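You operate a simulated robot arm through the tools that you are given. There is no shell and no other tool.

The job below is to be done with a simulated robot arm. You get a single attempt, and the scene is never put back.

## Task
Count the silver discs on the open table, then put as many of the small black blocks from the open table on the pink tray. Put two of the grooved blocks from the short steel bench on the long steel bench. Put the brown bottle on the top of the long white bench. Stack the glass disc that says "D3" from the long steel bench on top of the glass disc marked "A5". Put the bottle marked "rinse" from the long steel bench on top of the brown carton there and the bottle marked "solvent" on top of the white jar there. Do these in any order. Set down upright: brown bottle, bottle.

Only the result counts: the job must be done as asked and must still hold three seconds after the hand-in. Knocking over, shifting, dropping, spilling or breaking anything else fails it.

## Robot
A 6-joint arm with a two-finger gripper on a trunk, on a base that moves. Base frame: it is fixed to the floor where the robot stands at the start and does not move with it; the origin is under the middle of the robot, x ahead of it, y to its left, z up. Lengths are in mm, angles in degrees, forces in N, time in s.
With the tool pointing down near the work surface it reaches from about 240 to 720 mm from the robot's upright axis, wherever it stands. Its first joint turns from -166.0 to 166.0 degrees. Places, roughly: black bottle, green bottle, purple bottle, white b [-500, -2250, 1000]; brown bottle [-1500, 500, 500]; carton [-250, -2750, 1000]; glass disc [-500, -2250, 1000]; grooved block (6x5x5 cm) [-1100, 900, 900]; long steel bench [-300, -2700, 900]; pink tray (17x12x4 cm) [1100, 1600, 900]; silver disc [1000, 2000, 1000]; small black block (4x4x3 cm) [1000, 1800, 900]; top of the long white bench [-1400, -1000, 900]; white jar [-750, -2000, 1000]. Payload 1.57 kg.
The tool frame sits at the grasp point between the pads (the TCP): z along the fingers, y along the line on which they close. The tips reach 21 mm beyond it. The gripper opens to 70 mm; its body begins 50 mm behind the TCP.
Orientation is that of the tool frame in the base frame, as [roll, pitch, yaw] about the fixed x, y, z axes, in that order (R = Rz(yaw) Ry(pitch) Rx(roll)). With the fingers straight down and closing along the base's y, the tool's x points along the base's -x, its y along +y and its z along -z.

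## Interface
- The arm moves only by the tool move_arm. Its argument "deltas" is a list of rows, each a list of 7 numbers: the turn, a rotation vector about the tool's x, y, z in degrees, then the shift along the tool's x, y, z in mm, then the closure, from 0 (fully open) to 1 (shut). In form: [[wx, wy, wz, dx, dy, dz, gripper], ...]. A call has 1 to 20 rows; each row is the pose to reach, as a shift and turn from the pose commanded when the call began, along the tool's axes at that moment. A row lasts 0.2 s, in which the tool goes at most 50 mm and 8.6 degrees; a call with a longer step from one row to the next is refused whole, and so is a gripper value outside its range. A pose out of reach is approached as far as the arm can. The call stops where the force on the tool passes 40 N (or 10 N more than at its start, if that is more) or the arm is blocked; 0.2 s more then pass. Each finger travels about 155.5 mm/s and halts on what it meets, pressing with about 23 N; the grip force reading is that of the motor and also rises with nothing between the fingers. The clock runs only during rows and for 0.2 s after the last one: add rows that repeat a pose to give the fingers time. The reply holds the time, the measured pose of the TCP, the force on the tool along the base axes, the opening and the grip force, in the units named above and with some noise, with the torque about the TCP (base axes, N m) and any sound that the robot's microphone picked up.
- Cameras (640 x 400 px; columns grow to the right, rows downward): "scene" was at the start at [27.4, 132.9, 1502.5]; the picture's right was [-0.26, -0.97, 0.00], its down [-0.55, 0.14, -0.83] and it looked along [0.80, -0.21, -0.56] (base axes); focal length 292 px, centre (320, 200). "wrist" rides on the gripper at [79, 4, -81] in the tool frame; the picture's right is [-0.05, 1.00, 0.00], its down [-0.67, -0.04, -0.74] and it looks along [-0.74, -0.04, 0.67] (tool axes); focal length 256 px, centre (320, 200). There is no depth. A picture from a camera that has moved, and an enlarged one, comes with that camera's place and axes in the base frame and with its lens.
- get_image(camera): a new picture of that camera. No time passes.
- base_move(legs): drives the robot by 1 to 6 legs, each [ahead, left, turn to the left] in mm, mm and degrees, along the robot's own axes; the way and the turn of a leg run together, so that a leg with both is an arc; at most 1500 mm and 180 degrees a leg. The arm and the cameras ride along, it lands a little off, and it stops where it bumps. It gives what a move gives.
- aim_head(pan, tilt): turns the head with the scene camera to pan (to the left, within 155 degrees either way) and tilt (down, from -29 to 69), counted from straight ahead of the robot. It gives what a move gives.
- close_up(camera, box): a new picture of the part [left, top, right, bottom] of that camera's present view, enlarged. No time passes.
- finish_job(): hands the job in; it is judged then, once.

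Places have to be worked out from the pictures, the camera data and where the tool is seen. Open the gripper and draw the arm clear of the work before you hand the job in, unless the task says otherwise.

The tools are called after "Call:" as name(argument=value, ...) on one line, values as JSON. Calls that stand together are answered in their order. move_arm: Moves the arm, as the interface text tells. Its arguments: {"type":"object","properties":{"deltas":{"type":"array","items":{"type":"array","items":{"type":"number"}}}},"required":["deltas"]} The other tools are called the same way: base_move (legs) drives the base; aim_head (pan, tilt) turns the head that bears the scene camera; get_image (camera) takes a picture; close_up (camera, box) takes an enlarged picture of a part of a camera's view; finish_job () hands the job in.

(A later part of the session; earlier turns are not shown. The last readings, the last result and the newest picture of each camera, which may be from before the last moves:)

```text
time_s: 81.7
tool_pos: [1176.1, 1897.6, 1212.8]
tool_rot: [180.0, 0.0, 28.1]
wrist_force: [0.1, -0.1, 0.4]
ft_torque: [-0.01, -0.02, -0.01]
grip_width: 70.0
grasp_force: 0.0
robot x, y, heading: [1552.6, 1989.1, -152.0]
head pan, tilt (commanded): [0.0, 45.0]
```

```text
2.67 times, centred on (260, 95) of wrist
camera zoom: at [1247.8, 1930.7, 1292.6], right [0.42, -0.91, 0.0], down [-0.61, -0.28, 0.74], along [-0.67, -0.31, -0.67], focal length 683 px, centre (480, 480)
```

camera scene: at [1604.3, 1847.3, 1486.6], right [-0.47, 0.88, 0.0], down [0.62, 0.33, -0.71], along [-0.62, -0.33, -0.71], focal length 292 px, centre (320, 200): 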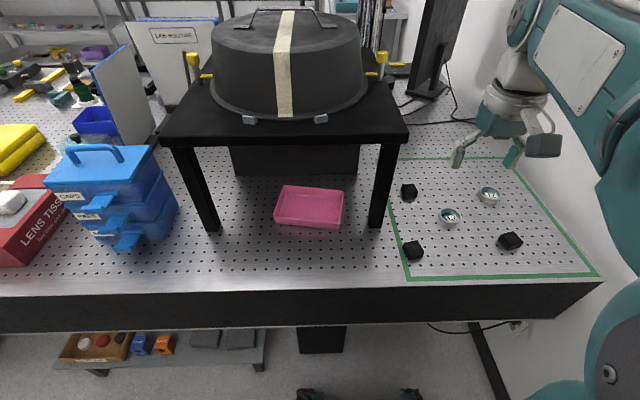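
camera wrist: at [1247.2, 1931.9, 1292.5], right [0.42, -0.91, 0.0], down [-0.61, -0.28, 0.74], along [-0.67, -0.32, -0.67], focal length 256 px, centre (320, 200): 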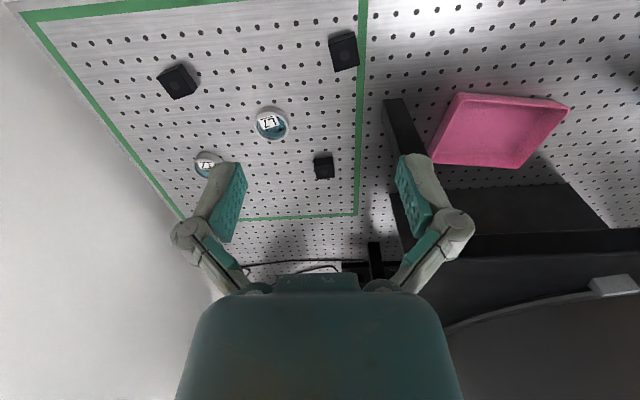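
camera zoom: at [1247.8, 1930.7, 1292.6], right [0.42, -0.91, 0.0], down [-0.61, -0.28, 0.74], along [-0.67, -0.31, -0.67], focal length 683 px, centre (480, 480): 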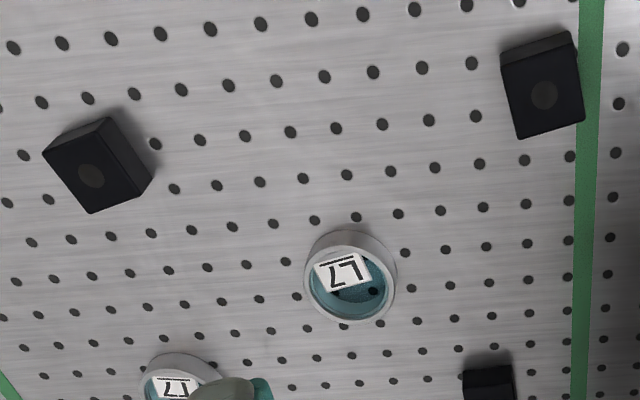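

Both discs confirmed (L7, T7), so two blocks go on the tray. Block 2 (near the green corner) sits at about [1149, 1851] turned ~13.5°, block 3 at about [1011, 2052] turned ~15°. Because the tray is under the stand, I'll grasp with the tool tilted 35° forward; first I hover over block 2 with matching yaw.

Call:
move_arm(deltas=[[0, 0, -3.5, -12, 7, 38, 0], [0, 0, -7, -23, 14, 76, 0], [0, 0, -10.5, -34, 21, 114, 0], [0, 0, -13.5, -46, 28.6, 140, 0], [0, 0, -13.5, -46, 28.6, 140, 0]])

Call:
move_arm(deltas=[[0, -7, 0, 0, 0, 0, 0], [0, -14, 0, 0, 0, 0, 0], [0, -21, 0, 0, 0, 0, 0], [0, -28, 0, 0, 0, 0, 0], [0, -35, 0, 0, 0, 0, 0], [0, -35, 0, 0, 0, 0, 0]])

Call:
get_image(camera="wrist")

Call:
get_image(camera="scene")

```text
time_s: 82.9
tool_pos: [1150.2, 1852.4, 1073.7]
tool_rot: [179.9, -0.1, 41.7]
wrist_force: [-0.5, 0.3, 0.2]
ft_torque: [0.02, 0.0, -0.03]
grip_width: 69.7
grasp_force: 0.0
robot x, y, heading: [1551.7, 1994.9, -152.1]
head pan, tilt (commanded): [0.0, 45.0]
```

```text
time_s: 84.3
tool_pos: [1149.7, 1850.1, 1074.1]
tool_rot: [-180.0, 35.1, 41.6]
wrist_force: [0.7, 1.2, 0.6]
ft_torque: [0.0, 0.01, -0.02]
grip_width: 69.9
grasp_force: 0.0
robot x, y, heading: [1549.7, 1991.3, -151.9]
head pan, tilt (commanded): [0.0, 45.0]
```

```text
taken
camera wrist: at [1235.6, 1921.2, 1092.9], right [0.63, -0.78, 0.03], down [-0.11, -0.05, 0.99], along [-0.77, -0.63, -0.12], focal length 256 px, centre (320, 200)
```

wrist: 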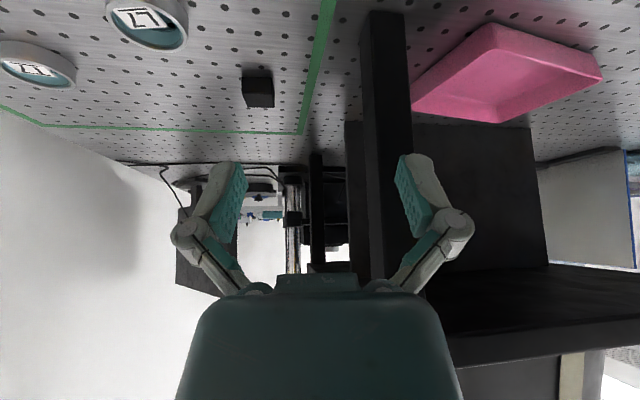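

```text
taken
camera scene: at [1604.7, 1847.0, 1486.6], right [-0.47, 0.88, 0.0], down [0.62, 0.33, -0.71], along [-0.62, -0.33, -0.71], focal length 292 px, centre (320, 200)
```

scene: 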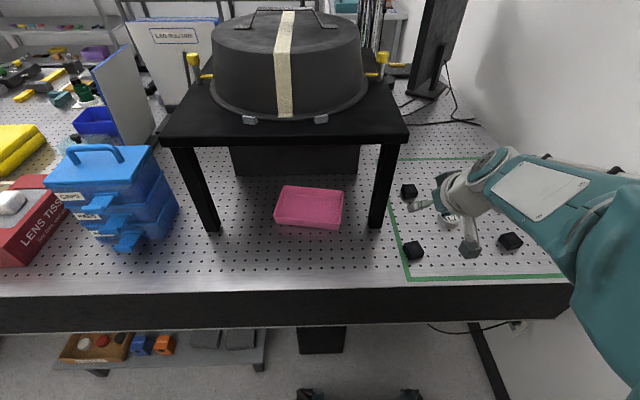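

The tilt works as planned. I descend to just above the block top (TCP z≈965) and check alignment.

Call:
move_arm(deltas=[[0, 0, 0, 20.8, 0, 29.8, 0], [0, 0, 0, 41.7, 0, 59.5, 0], [0, 0, 0, 62.5, 0, 89.3, 0], [0, 0, 0, 62.5, 0, 89.3, 0]])

Call:
close_up(camera="scene", box=[370, 190, 470, 252])

Call:
get_image(camera="wrist")

```text
time_s: 85.3
tool_pos: [1148.9, 1851.0, 964.2]
tool_rot: [180.0, 34.9, 41.6]
wrist_force: [0.6, 0.0, 0.0]
ft_torque: [0.02, -0.03, 0.02]
grip_width: 70.2
grasp_force: 0.0
robot x, y, heading: [1553.0, 1994.3, -151.9]
head pan, tilt (commanded): [0.0, 45.0]
```

```text
6.40 times, centred on (420, 221) of scene
camera zoom: at [1604.3, 1847.1, 1486.6], right [-0.47, 0.88, 0.0], down [0.62, 0.33, -0.71], along [-0.62, -0.33, -0.71], focal length 1868 px, centre (-320, 66)
```

zoom: 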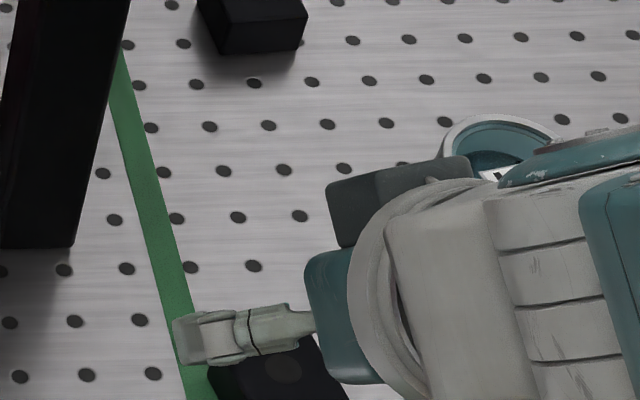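

```text
taken
camera wrist: at [1235.7, 1922.9, 983.1], right [0.63, -0.78, 0.03], down [-0.11, -0.05, 0.99], along [-0.77, -0.63, -0.12], focal length 256 px, centre (320, 200)
```

wrist: 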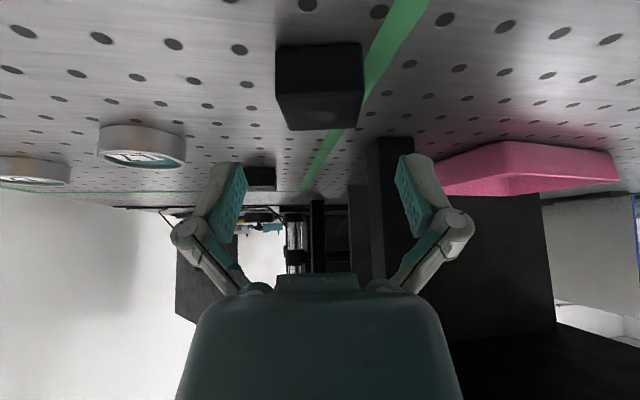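

The block is centred between the fingers. I descend to TCP z≈930, keeping the fingers open.

Call:
move_arm(deltas=[[0, 0, 0, 10, 0, 14, 0], [0, 0, 0, 15, 0, 21.5, 0], [0, 0, 0, 19.6, 0, 28, 0], [0, 0, 0, 19.6, 0, 28, 0]])

Call:
get_image(camera="wrist")

Call:
get_image(camera="scene")

```text
time_s: 86.3
tool_pos: [1149.1, 1851.0, 929.6]
tool_rot: [-180.0, 34.9, 41.5]
wrist_force: [0.3, 0.6, 0.3]
ft_torque: [0.01, 0.0, -0.03]
grip_width: 69.9
grasp_force: 0.1
robot x, y, heading: [1548.1, 1995.5, -151.9]
head pan, tilt (commanded): [0.0, 45.0]
```

```text
taken
camera wrist: at [1235.5, 1921.4, 949.6], right [0.63, -0.78, 0.03], down [-0.11, -0.05, 0.99], along [-0.77, -0.63, -0.12], focal length 256 px, centre (320, 200)
```

wrist: 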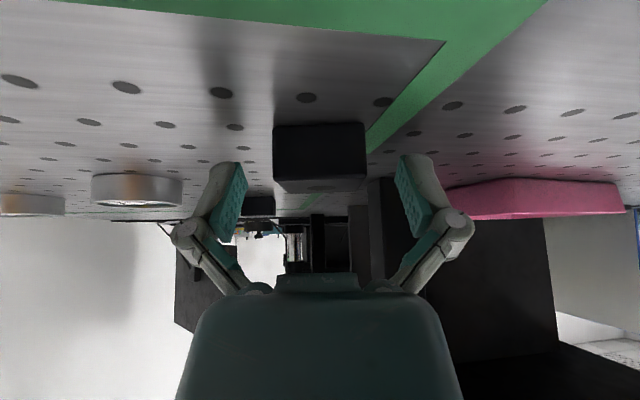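

```text
taken
camera scene: at [1604.3, 1846.9, 1486.6], right [-0.47, 0.88, 0.0], down [0.62, 0.33, -0.71], along [-0.62, -0.33, -0.71], focal length 292 px, centre (320, 200)
```

scene: 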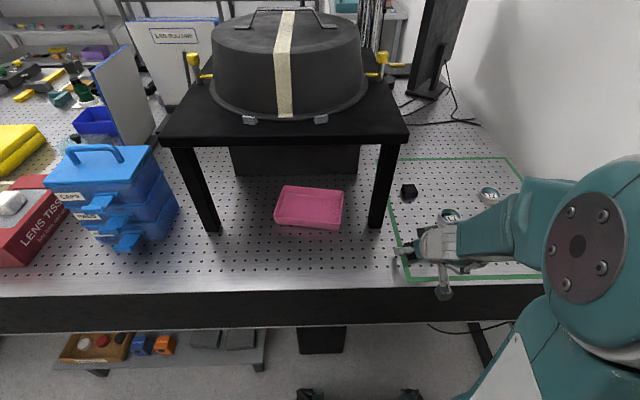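

TCP is at block-top height with the fingertips just above the table surface and no contact force. I close the gripper on block 2.

Call:
move_arm(deltas=[[0, 0, 0, 0, 0, 0, 0.35], [0, 0, 0, 0, 0, 0, 0.6], [0, 0, 0, 0, 0, 0, 1], [0, 0, 0, 0, 0, 0, 1], [0, 0, 0, 0, 0, 0, 1]])

Call:
get_image(camera="wrist")

```text
time_s: 87.5
tool_pos: [1149.0, 1851.2, 930.1]
tool_rot: [-180.0, 35.0, 41.5]
wrist_force: [-0.3, 0.2, 3.3]
ft_torque: [-0.04, 0.03, -0.03]
grip_width: 35.2
grasp_force: 22.9
robot x, y, heading: [1553.4, 1989.6, -151.9]
head pan, tilt (commanded): [0.0, 45.0]
```

```text
taken
camera wrist: at [1235.5, 1921.4, 949.9], right [0.63, -0.78, 0.03], down [-0.11, -0.05, 0.99], along [-0.77, -0.63, -0.12], focal length 256 px, centre (320, 200)
```

wrist: 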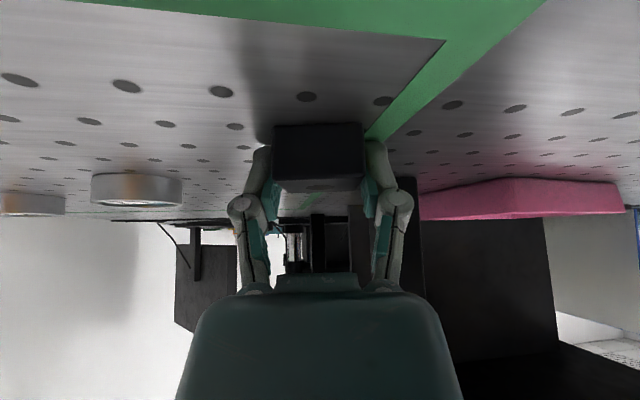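

Gripped at 35 mm width with 23 N. I lift the block about 58 mm straight up, then move sideways in front of the stand to a point before the tray, turning the yaw back to square.

Call:
move_arm(deltas=[[0, 0, 0, -11, 0, -16, 1], [0, 0, 0, -22, 0, -32, 1], [0, 0, 0, -33.3, 0, -47.5, 1], [0, 0, 0, -33.3, 0, -47.5, 1]])

Call:
move_arm(deltas=[[1.29, 0, 1.84, -10.8, 44.4, 7.6, 1], [2.58, 0, 3.69, -21.6, 88.8, 15.1, 1], [3.87, 0, 5.53, -32.4, 133.1, 22.7, 1], [5.16, 0, 7.37, -43.3, 177.5, 30.3, 1], [6.45, 0, 9.22, -54.1, 221.9, 37.8, 1], [7.74, 0, 11.06, -64.9, 266.3, 45.4, 1], [7.74, 0, 11.06, -64.9, 266.3, 45.4, 1]])

Call:
get_image(camera="wrist")

Call:
get_image(camera="scene")

```text
time_s: 88.5
tool_pos: [1148.8, 1849.2, 988.6]
tool_rot: [-179.9, 34.9, 41.5]
wrist_force: [-0.3, -1.0, -0.1]
ft_torque: [0.0, 0.0, 0.03]
grip_width: 0.0
grasp_force: 22.8
robot x, y, heading: [1548.3, 1995.4, -152.3]
head pan, tilt (commanded): [0.0, 45.0]
```

```text
time_s: 90.1
tool_pos: [1265.7, 1598.7, 986.3]
tool_rot: [180.0, 35.1, 28.1]
wrist_force: [-0.1, 0.4, 0.8]
ft_torque: [-0.01, 0.02, 0.0]
grip_width: 0.2
grasp_force: 23.1
robot x, y, heading: [1548.4, 1995.6, -151.9]
head pan, tilt (commanded): [0.0, 45.0]
```

```text
taken
camera wrist: at [1366.3, 1646.9, 1007.3], right [0.43, -0.9, 0.03], down [-0.12, -0.03, 0.99], along [-0.89, -0.43, -0.12], focal length 256 px, centre (320, 200)
```

wrist: 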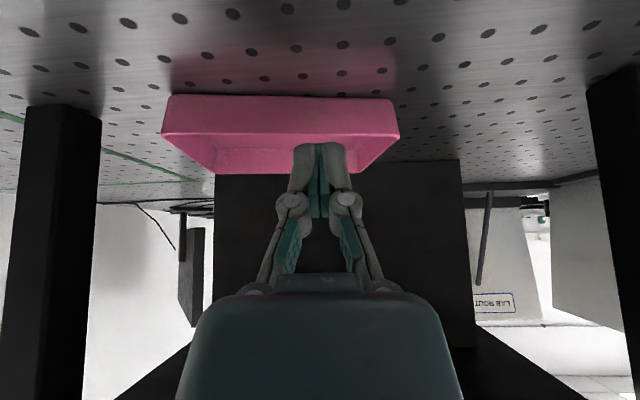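

```text
taken
camera scene: at [1605.0, 1845.6, 1486.5], right [-0.47, 0.88, 0.0], down [0.62, 0.33, -0.71], along [-0.62, -0.33, -0.71], focal length 292 px, centre (320, 200)
```

scene: 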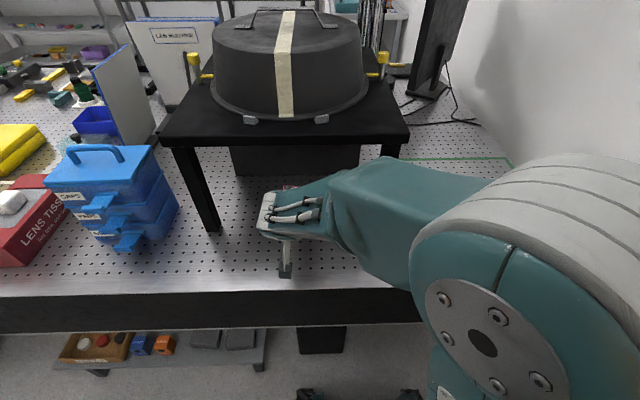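

The block slipped out during the lift (opening reads 0). I go back above its spot with the gripper open to see where it lies.

Call:
move_arm(deltas=[[-1.1, 0, -1.58, -4.9, -39.5, -10.5, 1], [-2.2, 0, -3.16, -9.7, -79, -21.1, 0.5], [-3.3, 0, -4.74, -14.6, -118.5, -31.6, 0], [-4.4, 0, -6.32, -19.4, -158, -42.2, 0], [-5.5, 0, -7.9, -24.3, -197.5, -52.7, 0], [-6.6, 0, -9.48, -29.1, -237, -63.3, 0], [-7.74, 0, -11.06, -34, -276.5, -73.8, 0], [-7.74, 0, -11.06, -34, -276.5, -73.8, 0]])

Call:
get_image(camera="wrist")

Call:
get_image(camera="scene")

Call:
close_up(camera="scene", box=[380, 210, 460, 260])

```text
time_s: 91.9
tool_pos: [1148.7, 1851.6, 1065.4]
tool_rot: [179.9, 35.0, 41.6]
wrist_force: [0.8, -0.3, -0.3]
ft_torque: [-0.01, 0.01, -0.03]
grip_width: 69.8
grasp_force: 0.1
robot x, y, heading: [1553.8, 1991.3, -152.2]
head pan, tilt (commanded): [0.0, 45.0]
```

```text
taken
camera wrist: at [1235.5, 1921.2, 1084.8], right [0.63, -0.78, 0.03], down [-0.11, -0.05, 0.99], along [-0.77, -0.63, -0.12], focal length 256 px, centre (320, 200)
```

wrist: 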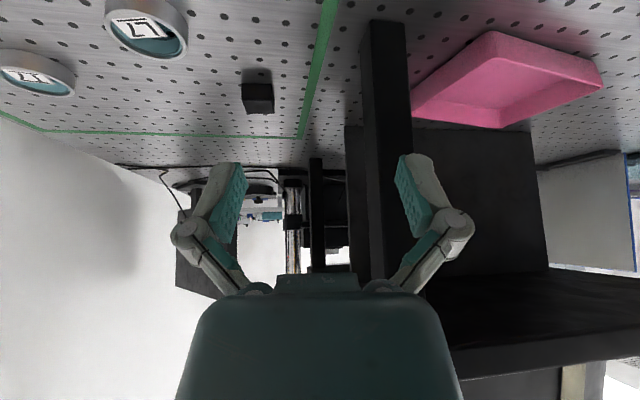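

```text
taken
camera scene: at [1604.6, 1847.1, 1486.6], right [-0.47, 0.88, 0.0], down [0.62, 0.33, -0.71], along [-0.62, -0.33, -0.71], focal length 292 px, centre (320, 200)
```

scene: 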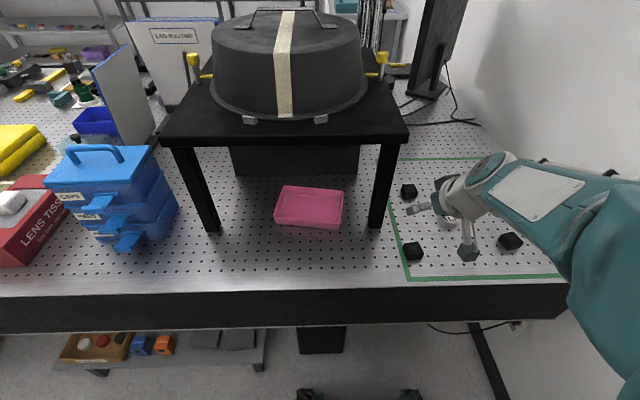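

```text
8.00 times, centred on (420, 235) of scene
camera zoom: at [1604.6, 1847.1, 1486.6], right [-0.47, 0.88, 0.0], down [0.62, 0.33, -0.71], along [-0.62, -0.33, -0.71], focal length 2335 px, centre (-480, -80)
```

zoom: 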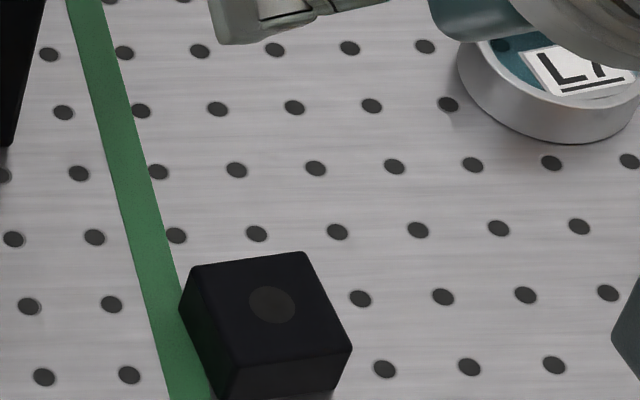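

The block stayed upright at its spot (moved ~2 mm), so my grip was too shallow. I descend again with narrower opening and will feel for the table with the fingertips.

Call:
move_arm(deltas=[[0.5, 0, 0.7, 25, 0, 35, 0.25], [1.1, 0, 1.6, 50, 0, 70, 0.25], [1.7, 0, 2.5, 69, 0, 95, 0.25], [1.7, 0, 2.5, 76.5, 0, 105.7, 0.25], [1.7, 0, 2.5, 76.5, 0, 105.7, 0.25]])

Call:
get_image(camera="wrist")

```text
time_s: 93.1
tool_pos: [1150.0, 1852.3, 937.9]
tool_rot: [180.0, 35.0, 38.4]
wrist_force: [-0.5, 0.5, 0.5]
ft_torque: [0.0, -0.05, 0.01]
grip_width: 52.3
grasp_force: 0.0
robot x, y, heading: [1549.6, 1994.2, -152.3]
head pan, tilt (commanded): [0.0, 45.0]
```

```text
taken
camera wrist: at [1240.5, 1917.6, 956.3], right [0.59, -0.81, 0.03], down [-0.12, -0.05, 0.99], along [-0.8, -0.59, -0.12], focal length 256 px, centre (320, 200)
```

wrist: 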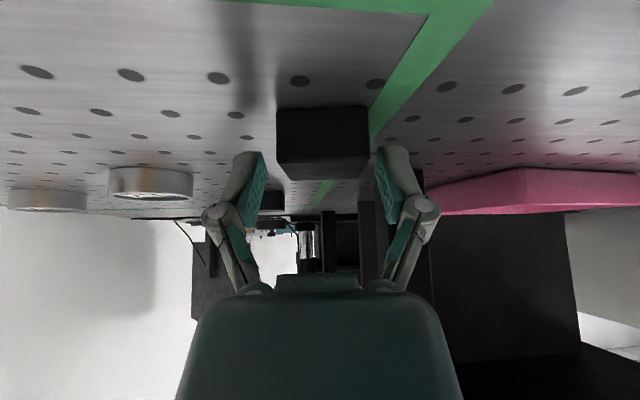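

Block is centred between the narrower fingers. I lower in small steps and watch the force.

Call:
move_arm(deltas=[[0, 0, 0, 1.7, 0, 2.5, 0.25], [0, 0, 0, 3.4, 0, 4.9, 0.25], [0, 0, 0, 4.6, 0, 6.6, 0.25], [0, 0, 0, 4.6, 0, 6.6, 0.25]])

Call:
move_arm(deltas=[[0, 0, 0, 0.9, 0, 1.2, 0.25], [0, 0, 0, 1.7, 0, 2.5, 0.25], [0, 0, 0, 1.7, 0, 2.5, 0.25]])

Call:
move_arm(deltas=[[0, 0, 0, 0.9, 0, 1.2, 0.25], [0, 0, 0, 1.7, 0, 2.5, 0.25], [0, 0, 0, 1.7, 0, 2.5, 0.25]])

```text
time_s: 94.1
tool_pos: [1150.2, 1849.9, 928.8]
tool_rot: [-180.0, 34.9, 38.6]
wrist_force: [0.8, 0.2, -0.1]
ft_torque: [0.03, -0.02, 0.01]
grip_width: 52.6
grasp_force: 0.0
robot x, y, heading: [1549.6, 1995.6, -152.0]
head pan, tilt (commanded): [0.0, 45.0]
```

```text
time_s: 94.9
tool_pos: [1150.3, 1851.0, 926.9]
tool_rot: [-180.0, 35.0, 38.5]
wrist_force: [-3.7, -2.9, 10.8]
ft_torque: [-0.11, 0.03, 0.02]
grip_width: 52.9
grasp_force: 0.0
robot x, y, heading: [1550.4, 1995.4, -152.1]
head pan, tilt (commanded): [0.0, 45.0]
```

```text
time_s: 95.5
tool_pos: [1147.8, 1850.2, 930.4]
tool_rot: [-179.9, 36.0, 38.6]
wrist_force: [10.2, 5.3, 45.7]
ft_torque: [-0.52, -0.53, 0.01]
grip_width: 35.8
grasp_force: 31.6
robot x, y, heading: [1547.8, 1994.3, -152.1]
head pan, tilt (commanded): [0.0, 45.0]
stopped in row 3: the force on the tool passed its limit at 50 N (the readings are from after the stop); the commanded pose is now the measured one
```

The fingertips touched the table at TCP z≈927–928 (table ≈ 903), and pressing on closed the fingers onto the block. I relieve slightly, close firmly, and check.

Call:
move_arm(deltas=[[0, 0, 0, -0.6, 0, -0.8, 0.5], [0, 0, 0, -0.6, 0, -0.8, 1], [0, 0, 0, -0.6, 0, -0.8, 1]])

Call:
get_image(camera="wrist")

```text
time_s: 96.3
tool_pos: [1146.9, 1849.6, 930.1]
tool_rot: [-179.8, 35.8, 38.6]
wrist_force: [-0.4, -1.0, 52.5]
ft_torque: [-0.76, -0.22, -0.26]
grip_width: 35.7
grasp_force: 23.0
robot x, y, heading: [1553.4, 1994.4, -152.0]
head pan, tilt (commanded): [0.0, 45.0]
```

```text
taken
camera wrist: at [1238.3, 1915.8, 947.9], right [0.59, -0.81, 0.03], down [-0.1, -0.04, 0.99], along [-0.8, -0.59, -0.11], focal length 256 px, centre (320, 200)
```

wrist: 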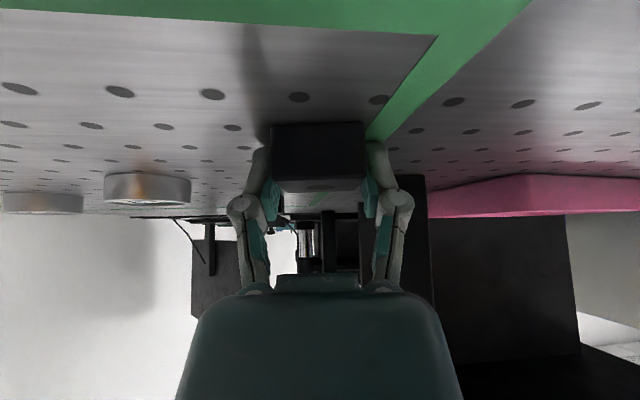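

The reading shows 52 N: closing pushed the tips against the table. I raise in small steps with the grip held and watch width and force.

Call:
move_arm(deltas=[[0, 0, 0, -0.9, 0, -1.2, 1], [0, 0, 0, -1.7, 0, -2.5, 1], [0, 0, 0, -1.7, 0, -2.5, 1]])

Call:
move_arm(deltas=[[0, 0, 0, -0.9, 0, -1.2, 1], [0, 0, 0, -1.7, 0, -2.5, 1], [0, 0, 0, -1.7, 0, -2.5, 1]])

Call:
get_image(camera="wrist")

```text
time_s: 97.1
tool_pos: [1148.2, 1850.3, 930.8]
tool_rot: [-179.9, 35.4, 38.6]
wrist_force: [-9.0, -4.6, 24.1]
ft_torque: [-0.39, 0.16, -0.07]
grip_width: 35.3
grasp_force: 23.5
robot x, y, heading: [1550.6, 1989.9, -151.9]
head pan, tilt (commanded): [0.0, 45.0]
```

```text
time_s: 97.9
tool_pos: [1149.7, 1850.2, 930.6]
tool_rot: [179.9, 35.1, 38.5]
wrist_force: [-0.3, -0.4, -0.2]
ft_torque: [0.0, 0.0, 0.04]
grip_width: 35.6
grasp_force: 22.8
robot x, y, heading: [1548.7, 1992.8, -151.9]
head pan, tilt (commanded): [0.0, 45.0]
```

```text
taken
camera wrist: at [1239.9, 1916.3, 950.2], right [0.59, -0.81, 0.03], down [-0.11, -0.04, 0.99], along [-0.8, -0.59, -0.12], focal length 256 px, centre (320, 200)
```

wrist: 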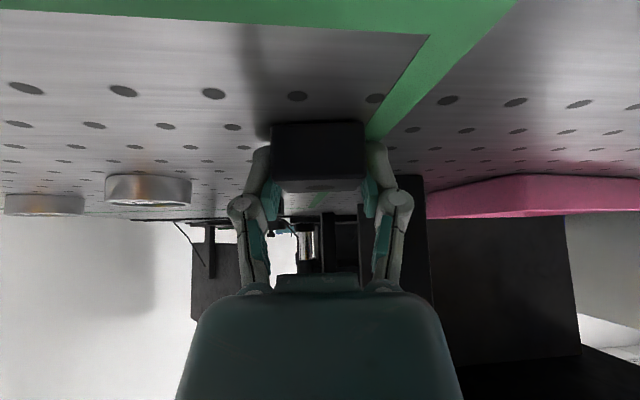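

Now at zero load with 35.6 mm width. I lift slowly by 6 mm and check whether the block comes along.

Call:
move_arm(deltas=[[0, 0, 0, -0.9, 0, -1.2, 1], [0, 0, 0, -1.7, 0, -2.5, 1], [0, 0, 0, -2.6, 0, -3.7, 1], [0, 0, 0, -3.4, 0, -4.9, 1], [0, 0, 0, -3.4, 0, -4.9, 1]])

Call:
get_image(camera="wrist")

```text
time_s: 99.1
tool_pos: [1149.6, 1849.4, 937.7]
tool_rot: [-180.0, 35.3, 38.6]
wrist_force: [-0.3, 0.2, -0.9]
ft_torque: [0.02, -0.03, -0.02]
grip_width: 35.5
grasp_force: 22.9
robot x, y, heading: [1546.7, 1991.3, -151.9]
head pan, tilt (commanded): [0.0, 45.0]
```

```text
taken
camera wrist: at [1239.0, 1915.2, 956.7], right [0.59, -0.81, 0.03], down [-0.11, -0.04, 0.99], along [-0.8, -0.59, -0.11], focal length 256 px, centre (320, 200)
```

wrist: 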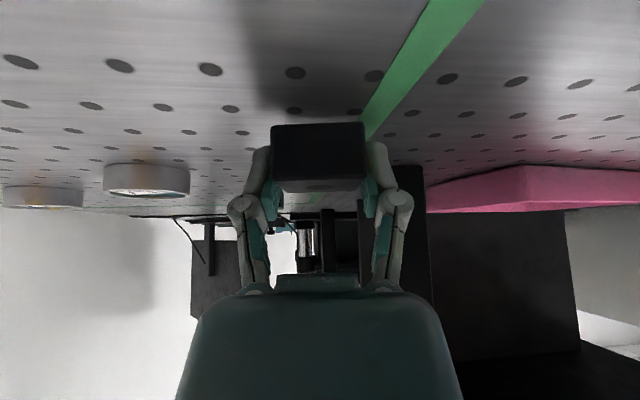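

The block comes up with the fingers now. I keep lifting slowly.

Call:
move_arm(deltas=[[0, 0, 0, -2, 0, -2.9, 1], [0, 0, 0, -4.6, 0, -6.5, 1], [0, 0, 0, -8, 0, -11.5, 1], [0, 0, 0, -11.5, 0, -16.4, 1], [0, 0, 0, -14.9, 0, -21.3, 1], [0, 0, 0, -18.4, 0, -26.2, 1], [0, 0, 0, -21.8, 0, -31.1, 1], [0, 0, 0, -24.7, 0, -35.2, 1], [0, 0, 0, -26.4, 0, -37.7, 1], [0, 0, 0, -26.4, 0, -37.7, 1]])

Call:
get_image(camera="wrist")

```text
time_s: 101.3
tool_pos: [1149.3, 1849.9, 985.8]
tool_rot: [180.0, 35.3, 38.6]
wrist_force: [-0.7, -0.2, -1.2]
ft_torque: [-0.03, 0.01, 0.01]
grip_width: 35.6
grasp_force: 22.4
robot x, y, heading: [1551.5, 1992.3, -152.0]
head pan, tilt (commanded): [0.0, 45.0]
```

```text
taken
camera wrist: at [1239.0, 1916.1, 1004.4], right [0.59, -0.81, 0.03], down [-0.11, -0.04, 0.99], along [-0.8, -0.59, -0.11], focal length 256 px, centre (320, 200)
```

wrist: 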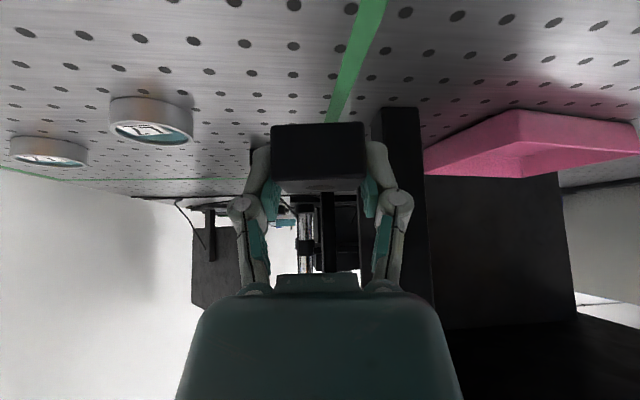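

The block holds at z≈986. I carry it slowly sideways in front of the stand to the spot before the tray.

Call:
move_arm(deltas=[[0.12, 0, 0.17, -1.1, 5.4, 0.7, 1], [0.37, 0, 0.52, -3.3, 16.3, 2.1, 1], [0.73, 0, 1.04, -6.7, 32.6, 4.2, 1], [1.16, 0, 1.64, -10.6, 51.7, 6.6, 1], [1.59, 0, 2.25, -14.5, 70.7, 9.0, 1], [2.01, 0, 2.85, -18.4, 89.7, 11.5, 1], [2.44, 0, 3.46, -22.3, 108.8, 13.9, 1], [2.87, 0, 4.07, -26.2, 127.8, 16.3, 1], [3.29, 0, 4.67, -30.1, 146.8, 18.7, 1], [3.72, 0, 5.28, -34, 165.9, 21.2, 1], [4.15, 0, 5.88, -37.9, 184.9, 23.6, 1], [4.58, 0, 6.49, -41.9, 203.9, 26, 1], [5.0, 0, 7.09, -45.8, 223, 28.5, 1], [5.43, 0, 7.7, -49.7, 242, 30.9, 1], [5.8, 0, 8.22, -53, 258.3, 33, 1], [6.01, 0, 8.52, -55, 267.8, 34.2, 1], [6.1, 0, 8.65, -55.8, 271.9, 34.7, 1], [6.1, 0, 8.65, -55.8, 271.9, 34.7, 1]])

Call:
get_image(camera="wrist")

Call:
get_image(camera="scene")

```text
time_s: 105.1
tool_pos: [1267.4, 1595.9, 988.1]
tool_rot: [-180.0, 35.3, 27.9]
wrist_force: [-0.4, -0.3, -0.4]
ft_torque: [-0.02, -0.02, -0.01]
grip_width: 35.5
grasp_force: 22.9
robot x, y, heading: [1550.8, 1993.7, -151.9]
head pan, tilt (commanded): [0.0, 45.0]
```

```text
taken
camera wrist: at [1367.8, 1644.1, 1007.1], right [0.43, -0.9, 0.03], down [-0.12, -0.02, 0.99], along [-0.9, -0.43, -0.11], focal length 256 px, centre (320, 200)
```

wrist: 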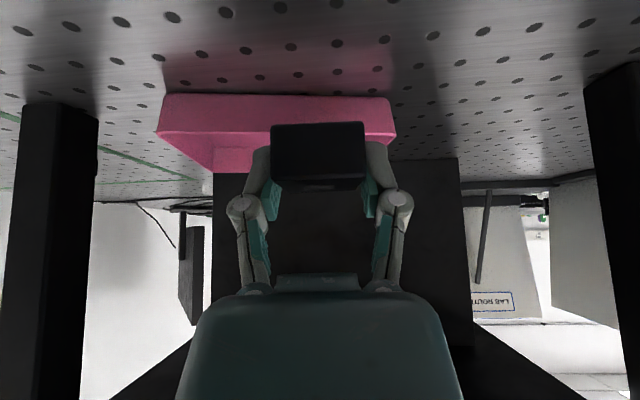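

```text
taken
camera scene: at [1604.8, 1845.4, 1486.5], right [-0.47, 0.88, 0.0], down [0.62, 0.33, -0.71], along [-0.62, -0.33, -0.71], focal length 292 px, centre (320, 200)
```

scene: 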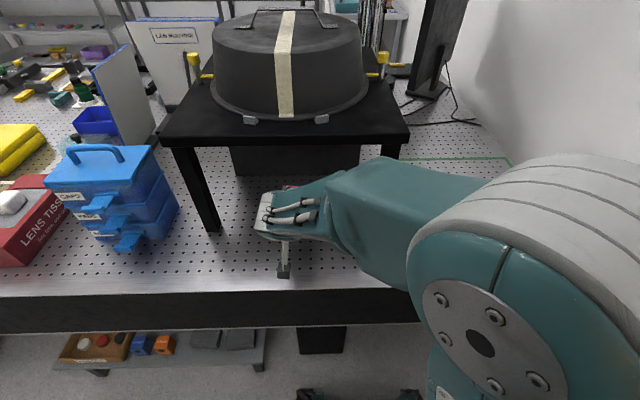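

The block is held, but from here the forearm would come close to the stand when reaching in. I shift the base 180 mm to the left so that the arm reaches the tray straight ahead.

Call:
base_move(legs=[[0, 180, 0]])

Call:
get_image(camera="wrist")

Call:
get_image(camera="scene")

```text
time_s: 106.7
tool_pos: [1351.9, 1439.1, 989.2]
tool_rot: [179.9, 35.3, 27.9]
wrist_force: [0.2, 0.2, -1.0]
ft_torque: [0.02, -0.02, -0.01]
grip_width: 35.5
grasp_force: 23.2
robot x, y, heading: [1633.6, 1837.7, -151.7]
head pan, tilt (commanded): [0.0, 45.0]
```

```text
taken
camera wrist: at [1451.7, 1487.6, 1007.7], right [0.43, -0.9, 0.03], down [-0.12, -0.02, 0.99], along [-0.89, -0.43, -0.11], focal length 256 px, centre (320, 200)
```

wrist: 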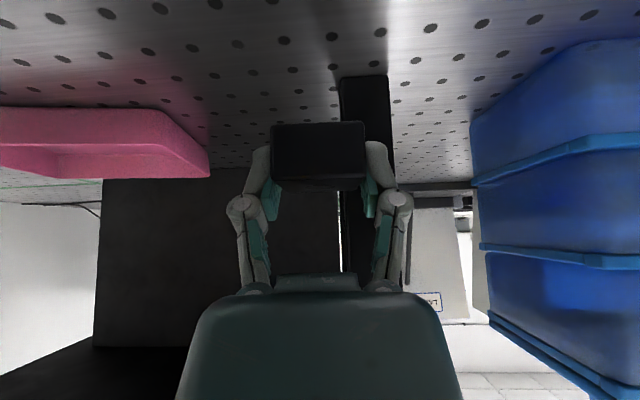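

```text
taken
camera scene: at [1687.7, 1690.6, 1486.9], right [-0.47, 0.88, 0.0], down [0.62, 0.33, -0.71], along [-0.62, -0.33, -0.71], focal length 292 px, centre (320, 200)
```

scene: 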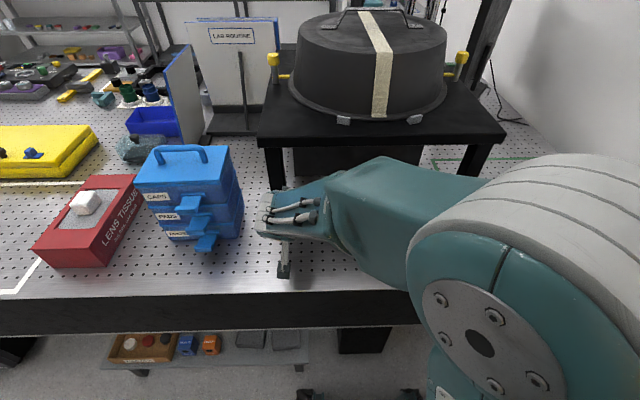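

Block still held. I move the tool right again so that it stands in front of the left half of the tray.

Call:
move_arm(deltas=[[0, 0, 0, 0, -5.4, 0, 1], [0, 0, 0, 0.2, -17.9, 0.4, 1], [0, 0, 0, 0.4, -35.7, 0.8, 1], [0, 0, 0, 0.6, -57, 1.2, 1], [0, 0, 0, 0.8, -78.5, 1.6, 1], [0, 0, 0, 1, -100, 2, 1], [0, 0, 0, 1.2, -121.4, 2.5, 1], [0, 0, 0, 1.4, -142.8, 3, 1], [0, 0, 0, 1.6, -160.7, 3.4, 1], [0, 0, 0, 1.7, -173.1, 3.7, 1], [0, 0, 0, 1.7, -178.5, 3.7, 1], [0, 0, 0, 1.7, -178.5, 3.7, 1]])

Call:
get_image(camera="wrist")

Call:
get_image(camera="scene")

```text
time_s: 109.2
tool_pos: [1267.4, 1596.1, 985.4]
tool_rot: [179.9, 35.4, 27.9]
wrist_force: [0.5, -1.1, -0.9]
ft_torque: [0.01, -0.02, 0.0]
grip_width: 35.3
grasp_force: 23.7
robot x, y, heading: [1638.6, 1834.0, -152.1]
head pan, tilt (commanded): [0.0, 45.0]
```

```text
taken
camera wrist: at [1367.9, 1643.8, 1003.6], right [0.43, -0.9, 0.03], down [-0.12, -0.02, 0.99], along [-0.9, -0.43, -0.11], focal length 256 px, centre (320, 200)
```

wrist: 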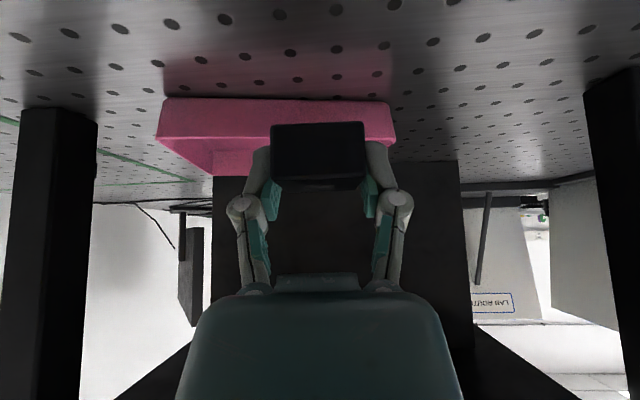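

```text
taken
camera scene: at [1689.2, 1687.9, 1486.6], right [-0.47, 0.88, 0.0], down [0.62, 0.33, -0.71], along [-0.62, -0.33, -0.71], focal length 292 px, centre (320, 200)
```

scene: 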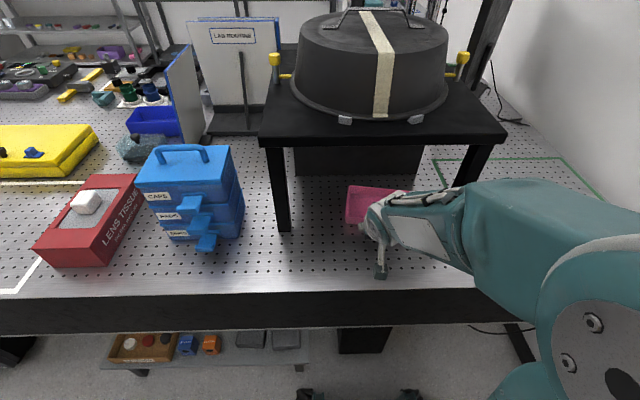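

The forearm still slants past the stand's right leg. I shift the base another 150 mm left so that the forearm will run nearly straight ahead, then bring the tool back in front of the tray.

Call:
base_move(legs=[[0, 150, 0]])

Call:
move_arm(deltas=[[0, 0, 0, 0, -5, 0, 1], [0, 0, 0, 0, -15, 0, 1], [0, 0, 0, 0, -30, 0, 1], [0, 0, 0, 0, -48, 0, 1], [0, 0, 0, 0, -66, 0, 1], [0, 0, 0, 0, -84, 0, 1], [0, 0, 0, 0, -102, 0, 1], [0, 0, 0, 0, -120, 0, 1], [0, 0, 0, 0, -136, 0, 1], [0, 0, 0, 0, -146, 0, 1], [0, 0, 0, 0, -150, 0, 1], [0, 0, 0, 0, -150, 0, 1]])

Call:
get_image(camera="scene")

Call:
get_image(camera="wrist")

```text
time_s: 110.6
tool_pos: [1336.0, 1467.2, 985.9]
tool_rot: [179.8, 35.3, 28.1]
wrist_force: [-0.2, 0.0, -0.9]
ft_torque: [-0.02, 0.02, 0.03]
grip_width: 35.7
grasp_force: 23.1
robot x, y, heading: [1702.2, 1698.3, -151.7]
head pan, tilt (commanded): [0.0, 45.0]
```

```text
time_s: 113.2
tool_pos: [1266.4, 1597.3, 986.0]
tool_rot: [-179.9, 35.3, 28.1]
wrist_force: [0.5, 0.6, -0.6]
ft_torque: [-0.03, -0.02, 0.04]
grip_width: 35.6
grasp_force: 23.2
robot x, y, heading: [1703.8, 1700.8, -151.8]
head pan, tilt (commanded): [0.0, 45.0]
```

```text
taken
camera scene: at [1759.4, 1557.1, 1486.6], right [-0.47, 0.88, 0.0], down [0.62, 0.33, -0.71], along [-0.62, -0.33, -0.71], focal length 292 px, centre (320, 200)
```

scene: 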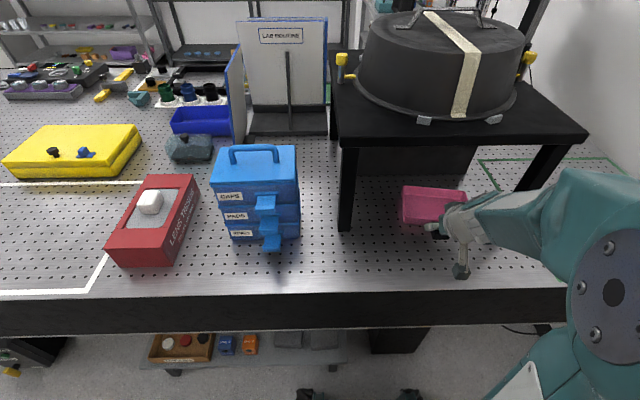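

```text
taken
camera wrist: at [1367.8, 1644.9, 1004.6], right [0.43, -0.9, 0.03], down [-0.12, -0.02, 0.99], along [-0.89, -0.43, -0.12], focal length 256 px, centre (320, 200)
```

wrist: 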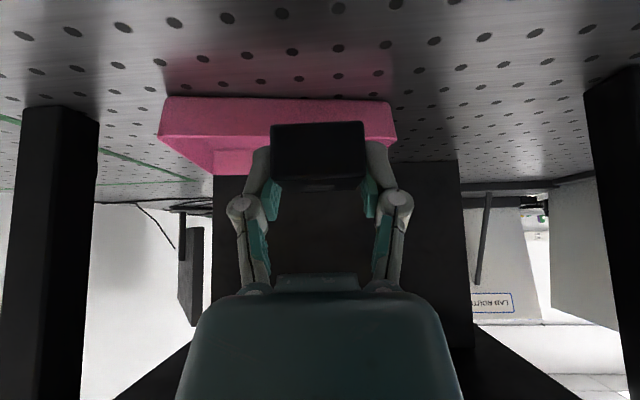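

Now the arm runs straighter and I can see tray and tool side-on. I zoom in to check the tray's place against the tool before reaching in.

Call:
close_up(camera="scene", box=[380, 150, 540, 250])

```text
4.00 times, centred on (460, 200) of scene
camera zoom: at [1759.4, 1557.1, 1486.6], right [-0.47, 0.88, 0.0], down [0.62, 0.33, -0.71], along [-0.62, -0.33, -0.71], focal length 1167 px, centre (-240, 200)
```

zoom: 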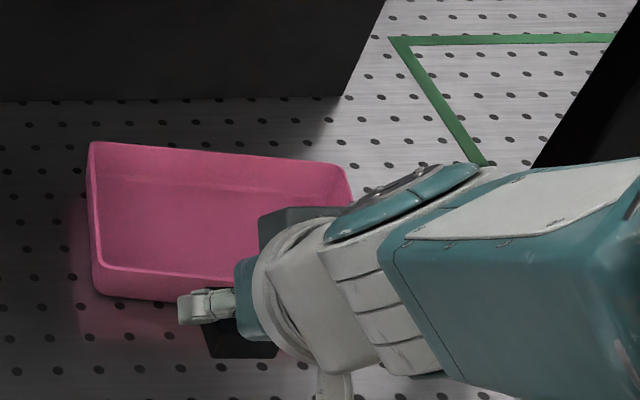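

Tray position confirmed (centre ≈ [1145, 1573]). I move 50 mm forward and check the clearance to the stand in the picture.

Call:
move_arm(deltas=[[0, 0, 0, -3, 0, 2, 1], [0, 0, 0, -9, 0, 6.5, 1], [0, 0, 0, -17, 0, 12, 1], [0, 0, 0, -26, 0, 18.5, 1], [0, 0, 0, -34, 0, 24, 1], [0, 0, 0, -40.8, 0, 28.9, 1], [0, 0, 0, -40.8, 0, 28.9, 1]])

Call:
get_image(camera="scene")

Call:
get_image(camera="wrist")

```text
time_s: 114.8
tool_pos: [1222.9, 1572.3, 985.0]
tool_rot: [-179.8, 35.3, 28.1]
wrist_force: [0.1, -0.8, 0.0]
ft_torque: [-0.02, 0.01, 0.02]
grip_width: 35.7
grasp_force: 22.6
robot x, y, heading: [1705.8, 1701.5, -151.8]
head pan, tilt (commanded): [0.0, 45.0]
```

```text
taken
camera scene: at [1759.1, 1557.1, 1486.6], right [-0.47, 0.88, 0.0], down [0.62, 0.33, -0.71], along [-0.62, -0.33, -0.71], focal length 292 px, centre (320, 200)
```

scene: 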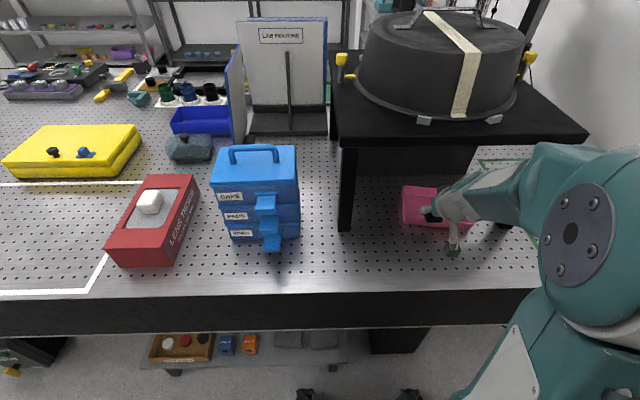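

```text
taken
camera wrist: at [1323.9, 1620.5, 1003.7], right [0.43, -0.9, 0.03], down [-0.12, -0.02, 0.99], along [-0.89, -0.43, -0.12], focal length 256 px, centre (320, 200)
```

wrist: 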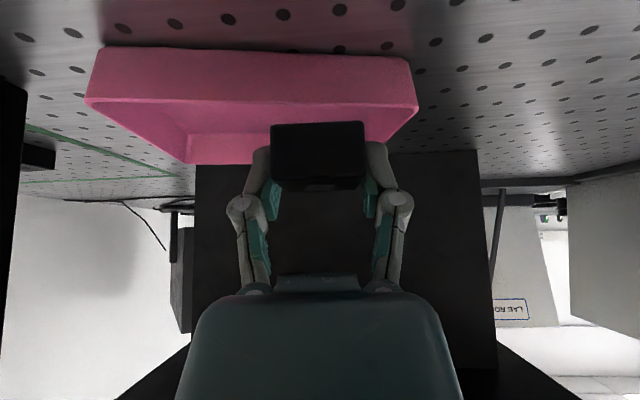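

The elbow is well in front of the stand (closer to the camera), and the block is above the rim. I go the remaining 54 mm forward while lowering 8 mm.

Call:
move_arm(deltas=[[0, 0, 0, -2.5, 0, 2.5, 1], [0, 0, 0, -8, 0, 7.5, 1], [0, 0, 0, -15, 0, 14, 1], [0, 0, 0, -23, 0, 21.5, 1], [0, 0, 0, -31, 0, 29, 1], [0, 0, 0, -37, 0, 35, 1], [0, 0, 0, -39.8, 0, 37.7, 1], [0, 0, 0, -39.8, 0, 37.7, 1]])

Call:
get_image(camera="scene")

Call:
get_image(camera="wrist")

Call:
close_up(camera="scene", box=[380, 130, 540, 230])

```text
time_s: 116.6
tool_pos: [1174.4, 1548.1, 976.5]
tool_rot: [-179.9, 35.2, 28.1]
wrist_force: [0.0, -0.2, 0.2]
ft_torque: [0.01, -0.02, -0.04]
grip_width: 35.7
grasp_force: 23.1
robot x, y, heading: [1701.2, 1702.9, -151.6]
head pan, tilt (commanded): [0.0, 45.0]
```

```text
taken
camera scene: at [1758.8, 1557.0, 1486.6], right [-0.47, 0.88, 0.0], down [0.62, 0.33, -0.71], along [-0.62, -0.33, -0.71], focal length 292 px, centre (320, 200)
```

scene: 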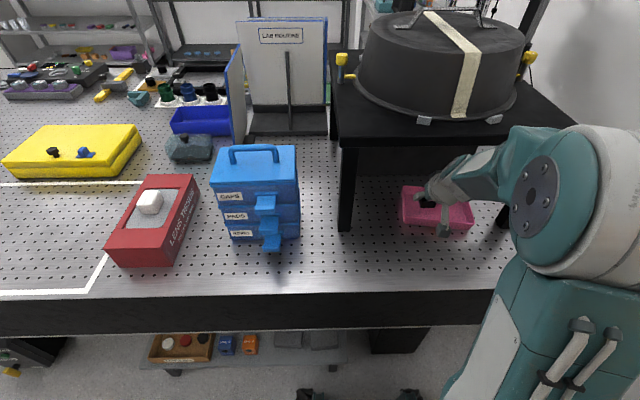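

```text
taken
camera wrist: at [1275.8, 1595.9, 996.3], right [0.43, -0.9, 0.03], down [-0.12, -0.02, 0.99], along [-0.89, -0.43, -0.12], focal length 256 px, centre (320, 200)
```

wrist: 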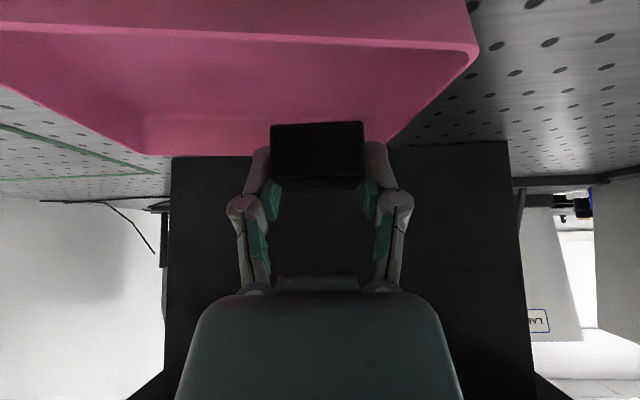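

```text
4.00 times, centred on (460, 180) of scene
camera zoom: at [1758.8, 1557.0, 1486.6], right [-0.47, 0.88, 0.0], down [0.62, 0.33, -0.71], along [-0.62, -0.33, -0.71], focal length 1167 px, centre (-240, 280)
```

zoom: 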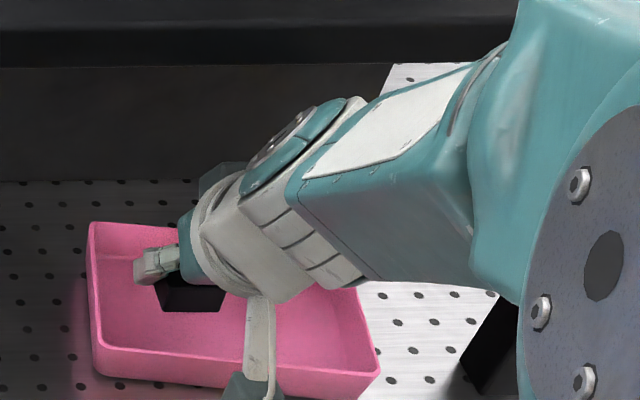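

The block is over the left half of the tray interior. I lower slowly to just above the tray floor.

Call:
move_arm(deltas=[[0, 0, 0, 2.5, 0, 3.5, 1], [0, 0, 0, 5.5, 0, 7.8, 1], [0, 0, 0, 8.5, 0, 12, 1], [0, 0, 0, 11.5, 0, 16.3, 1], [0, 0, 0, 14.5, 0, 20.5, 1], [0, 0, 0, 17.5, 0, 24.7, 1], [0, 0, 0, 20, 0, 28.3, 1], [0, 0, 0, 22.2, 0, 31.4, 1], [0, 0, 0, 22.2, 0, 31.4, 1]])

Call:
get_image(camera="wrist")

Call:
close_up(camera="scene", box=[380, 130, 540, 230])

```text
time_s: 118.6
tool_pos: [1175.7, 1546.9, 937.7]
tool_rot: [-179.9, 35.2, 28.1]
wrist_force: [-0.3, 0.1, -0.8]
ft_torque: [-0.01, 0.02, 0.01]
grip_width: 35.2
grasp_force: 23.0
robot x, y, heading: [1705.6, 1699.8, -152.0]
head pan, tilt (commanded): [0.0, 45.0]
```

```text
taken
camera wrist: at [1275.4, 1595.0, 957.2], right [0.43, -0.9, 0.03], down [-0.12, -0.02, 0.99], along [-0.89, -0.43, -0.12], focal length 256 px, centre (320, 200)
```

wrist: 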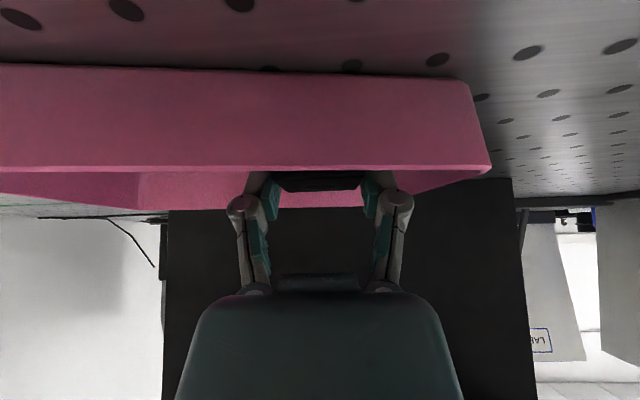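

```text
4.00 times, centred on (460, 180) of scene
camera zoom: at [1758.8, 1557.0, 1486.6], right [-0.47, 0.88, 0.0], down [0.62, 0.33, -0.71], along [-0.62, -0.33, -0.71], focal length 1167 px, centre (-240, 280)
```

zoom: 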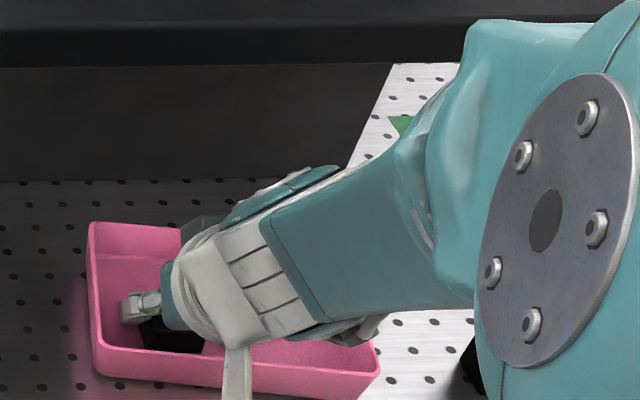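

Block is inside the tray with a few mm to go. I lower in 1.5 mm increments watching the force.

Call:
move_arm(deltas=[[0, 0, 0, 0.9, 0, 1.2, 1], [0, 0, 0, 0.9, 0, 1.2, 1]])

Call:
move_arm(deltas=[[0, 0, 0, 0.9, 0, 1.2, 1], [0, 0, 0, 0.9, 0, 1.2, 1]])

```text
time_s: 119.2
tool_pos: [1174.0, 1545.7, 937.3]
tool_rot: [180.0, 35.3, 28.1]
wrist_force: [0.7, 0.1, -1.8]
ft_torque: [-0.05, 0.0, 0.01]
grip_width: 35.1
grasp_force: 23.2
robot x, y, heading: [1700.6, 1701.8, -151.6]
head pan, tilt (commanded): [0.0, 45.0]
```

```text
time_s: 119.8
tool_pos: [1174.0, 1546.4, 936.3]
tool_rot: [-179.8, 35.2, 28.0]
wrist_force: [-0.2, -0.5, -0.8]
ft_torque: [0.02, 0.04, 0.02]
grip_width: 35.2
grasp_force: 23.2
robot x, y, heading: [1707.1, 1701.0, -151.8]
head pan, tilt (commanded): [0.0, 45.0]
```

Call:
move_arm(deltas=[[0, 0, 0, 0.9, 0, 1.2, 1], [0, 0, 0, 0.9, 0, 1.2, 1]])

Call:
move_arm(deltas=[[0, 0, 0, 0.9, 0, 1.2, 1], [0, 0, 0, 0.9, 0, 1.2, 1]])

```text
time_s: 120.4
tool_pos: [1174.9, 1547.9, 934.0]
tool_rot: [-179.8, 35.4, 28.1]
wrist_force: [1.0, 0.1, 0.6]
ft_torque: [-0.07, 0.0, 0.01]
grip_width: 35.4
grasp_force: 23.5
robot x, y, heading: [1703.0, 1703.4, -151.7]
head pan, tilt (commanded): [0.0, 45.0]
```

```text
time_s: 121.0
tool_pos: [1174.1, 1546.4, 934.0]
tool_rot: [-179.8, 35.5, 28.1]
wrist_force: [-2.1, 0.2, 11.8]
ft_torque: [-0.19, 0.12, 0.0]
grip_width: 35.5
grasp_force: 23.2
robot x, y, heading: [1702.8, 1701.6, -151.7]
head pan, tilt (commanded): [0.0, 45.0]
```

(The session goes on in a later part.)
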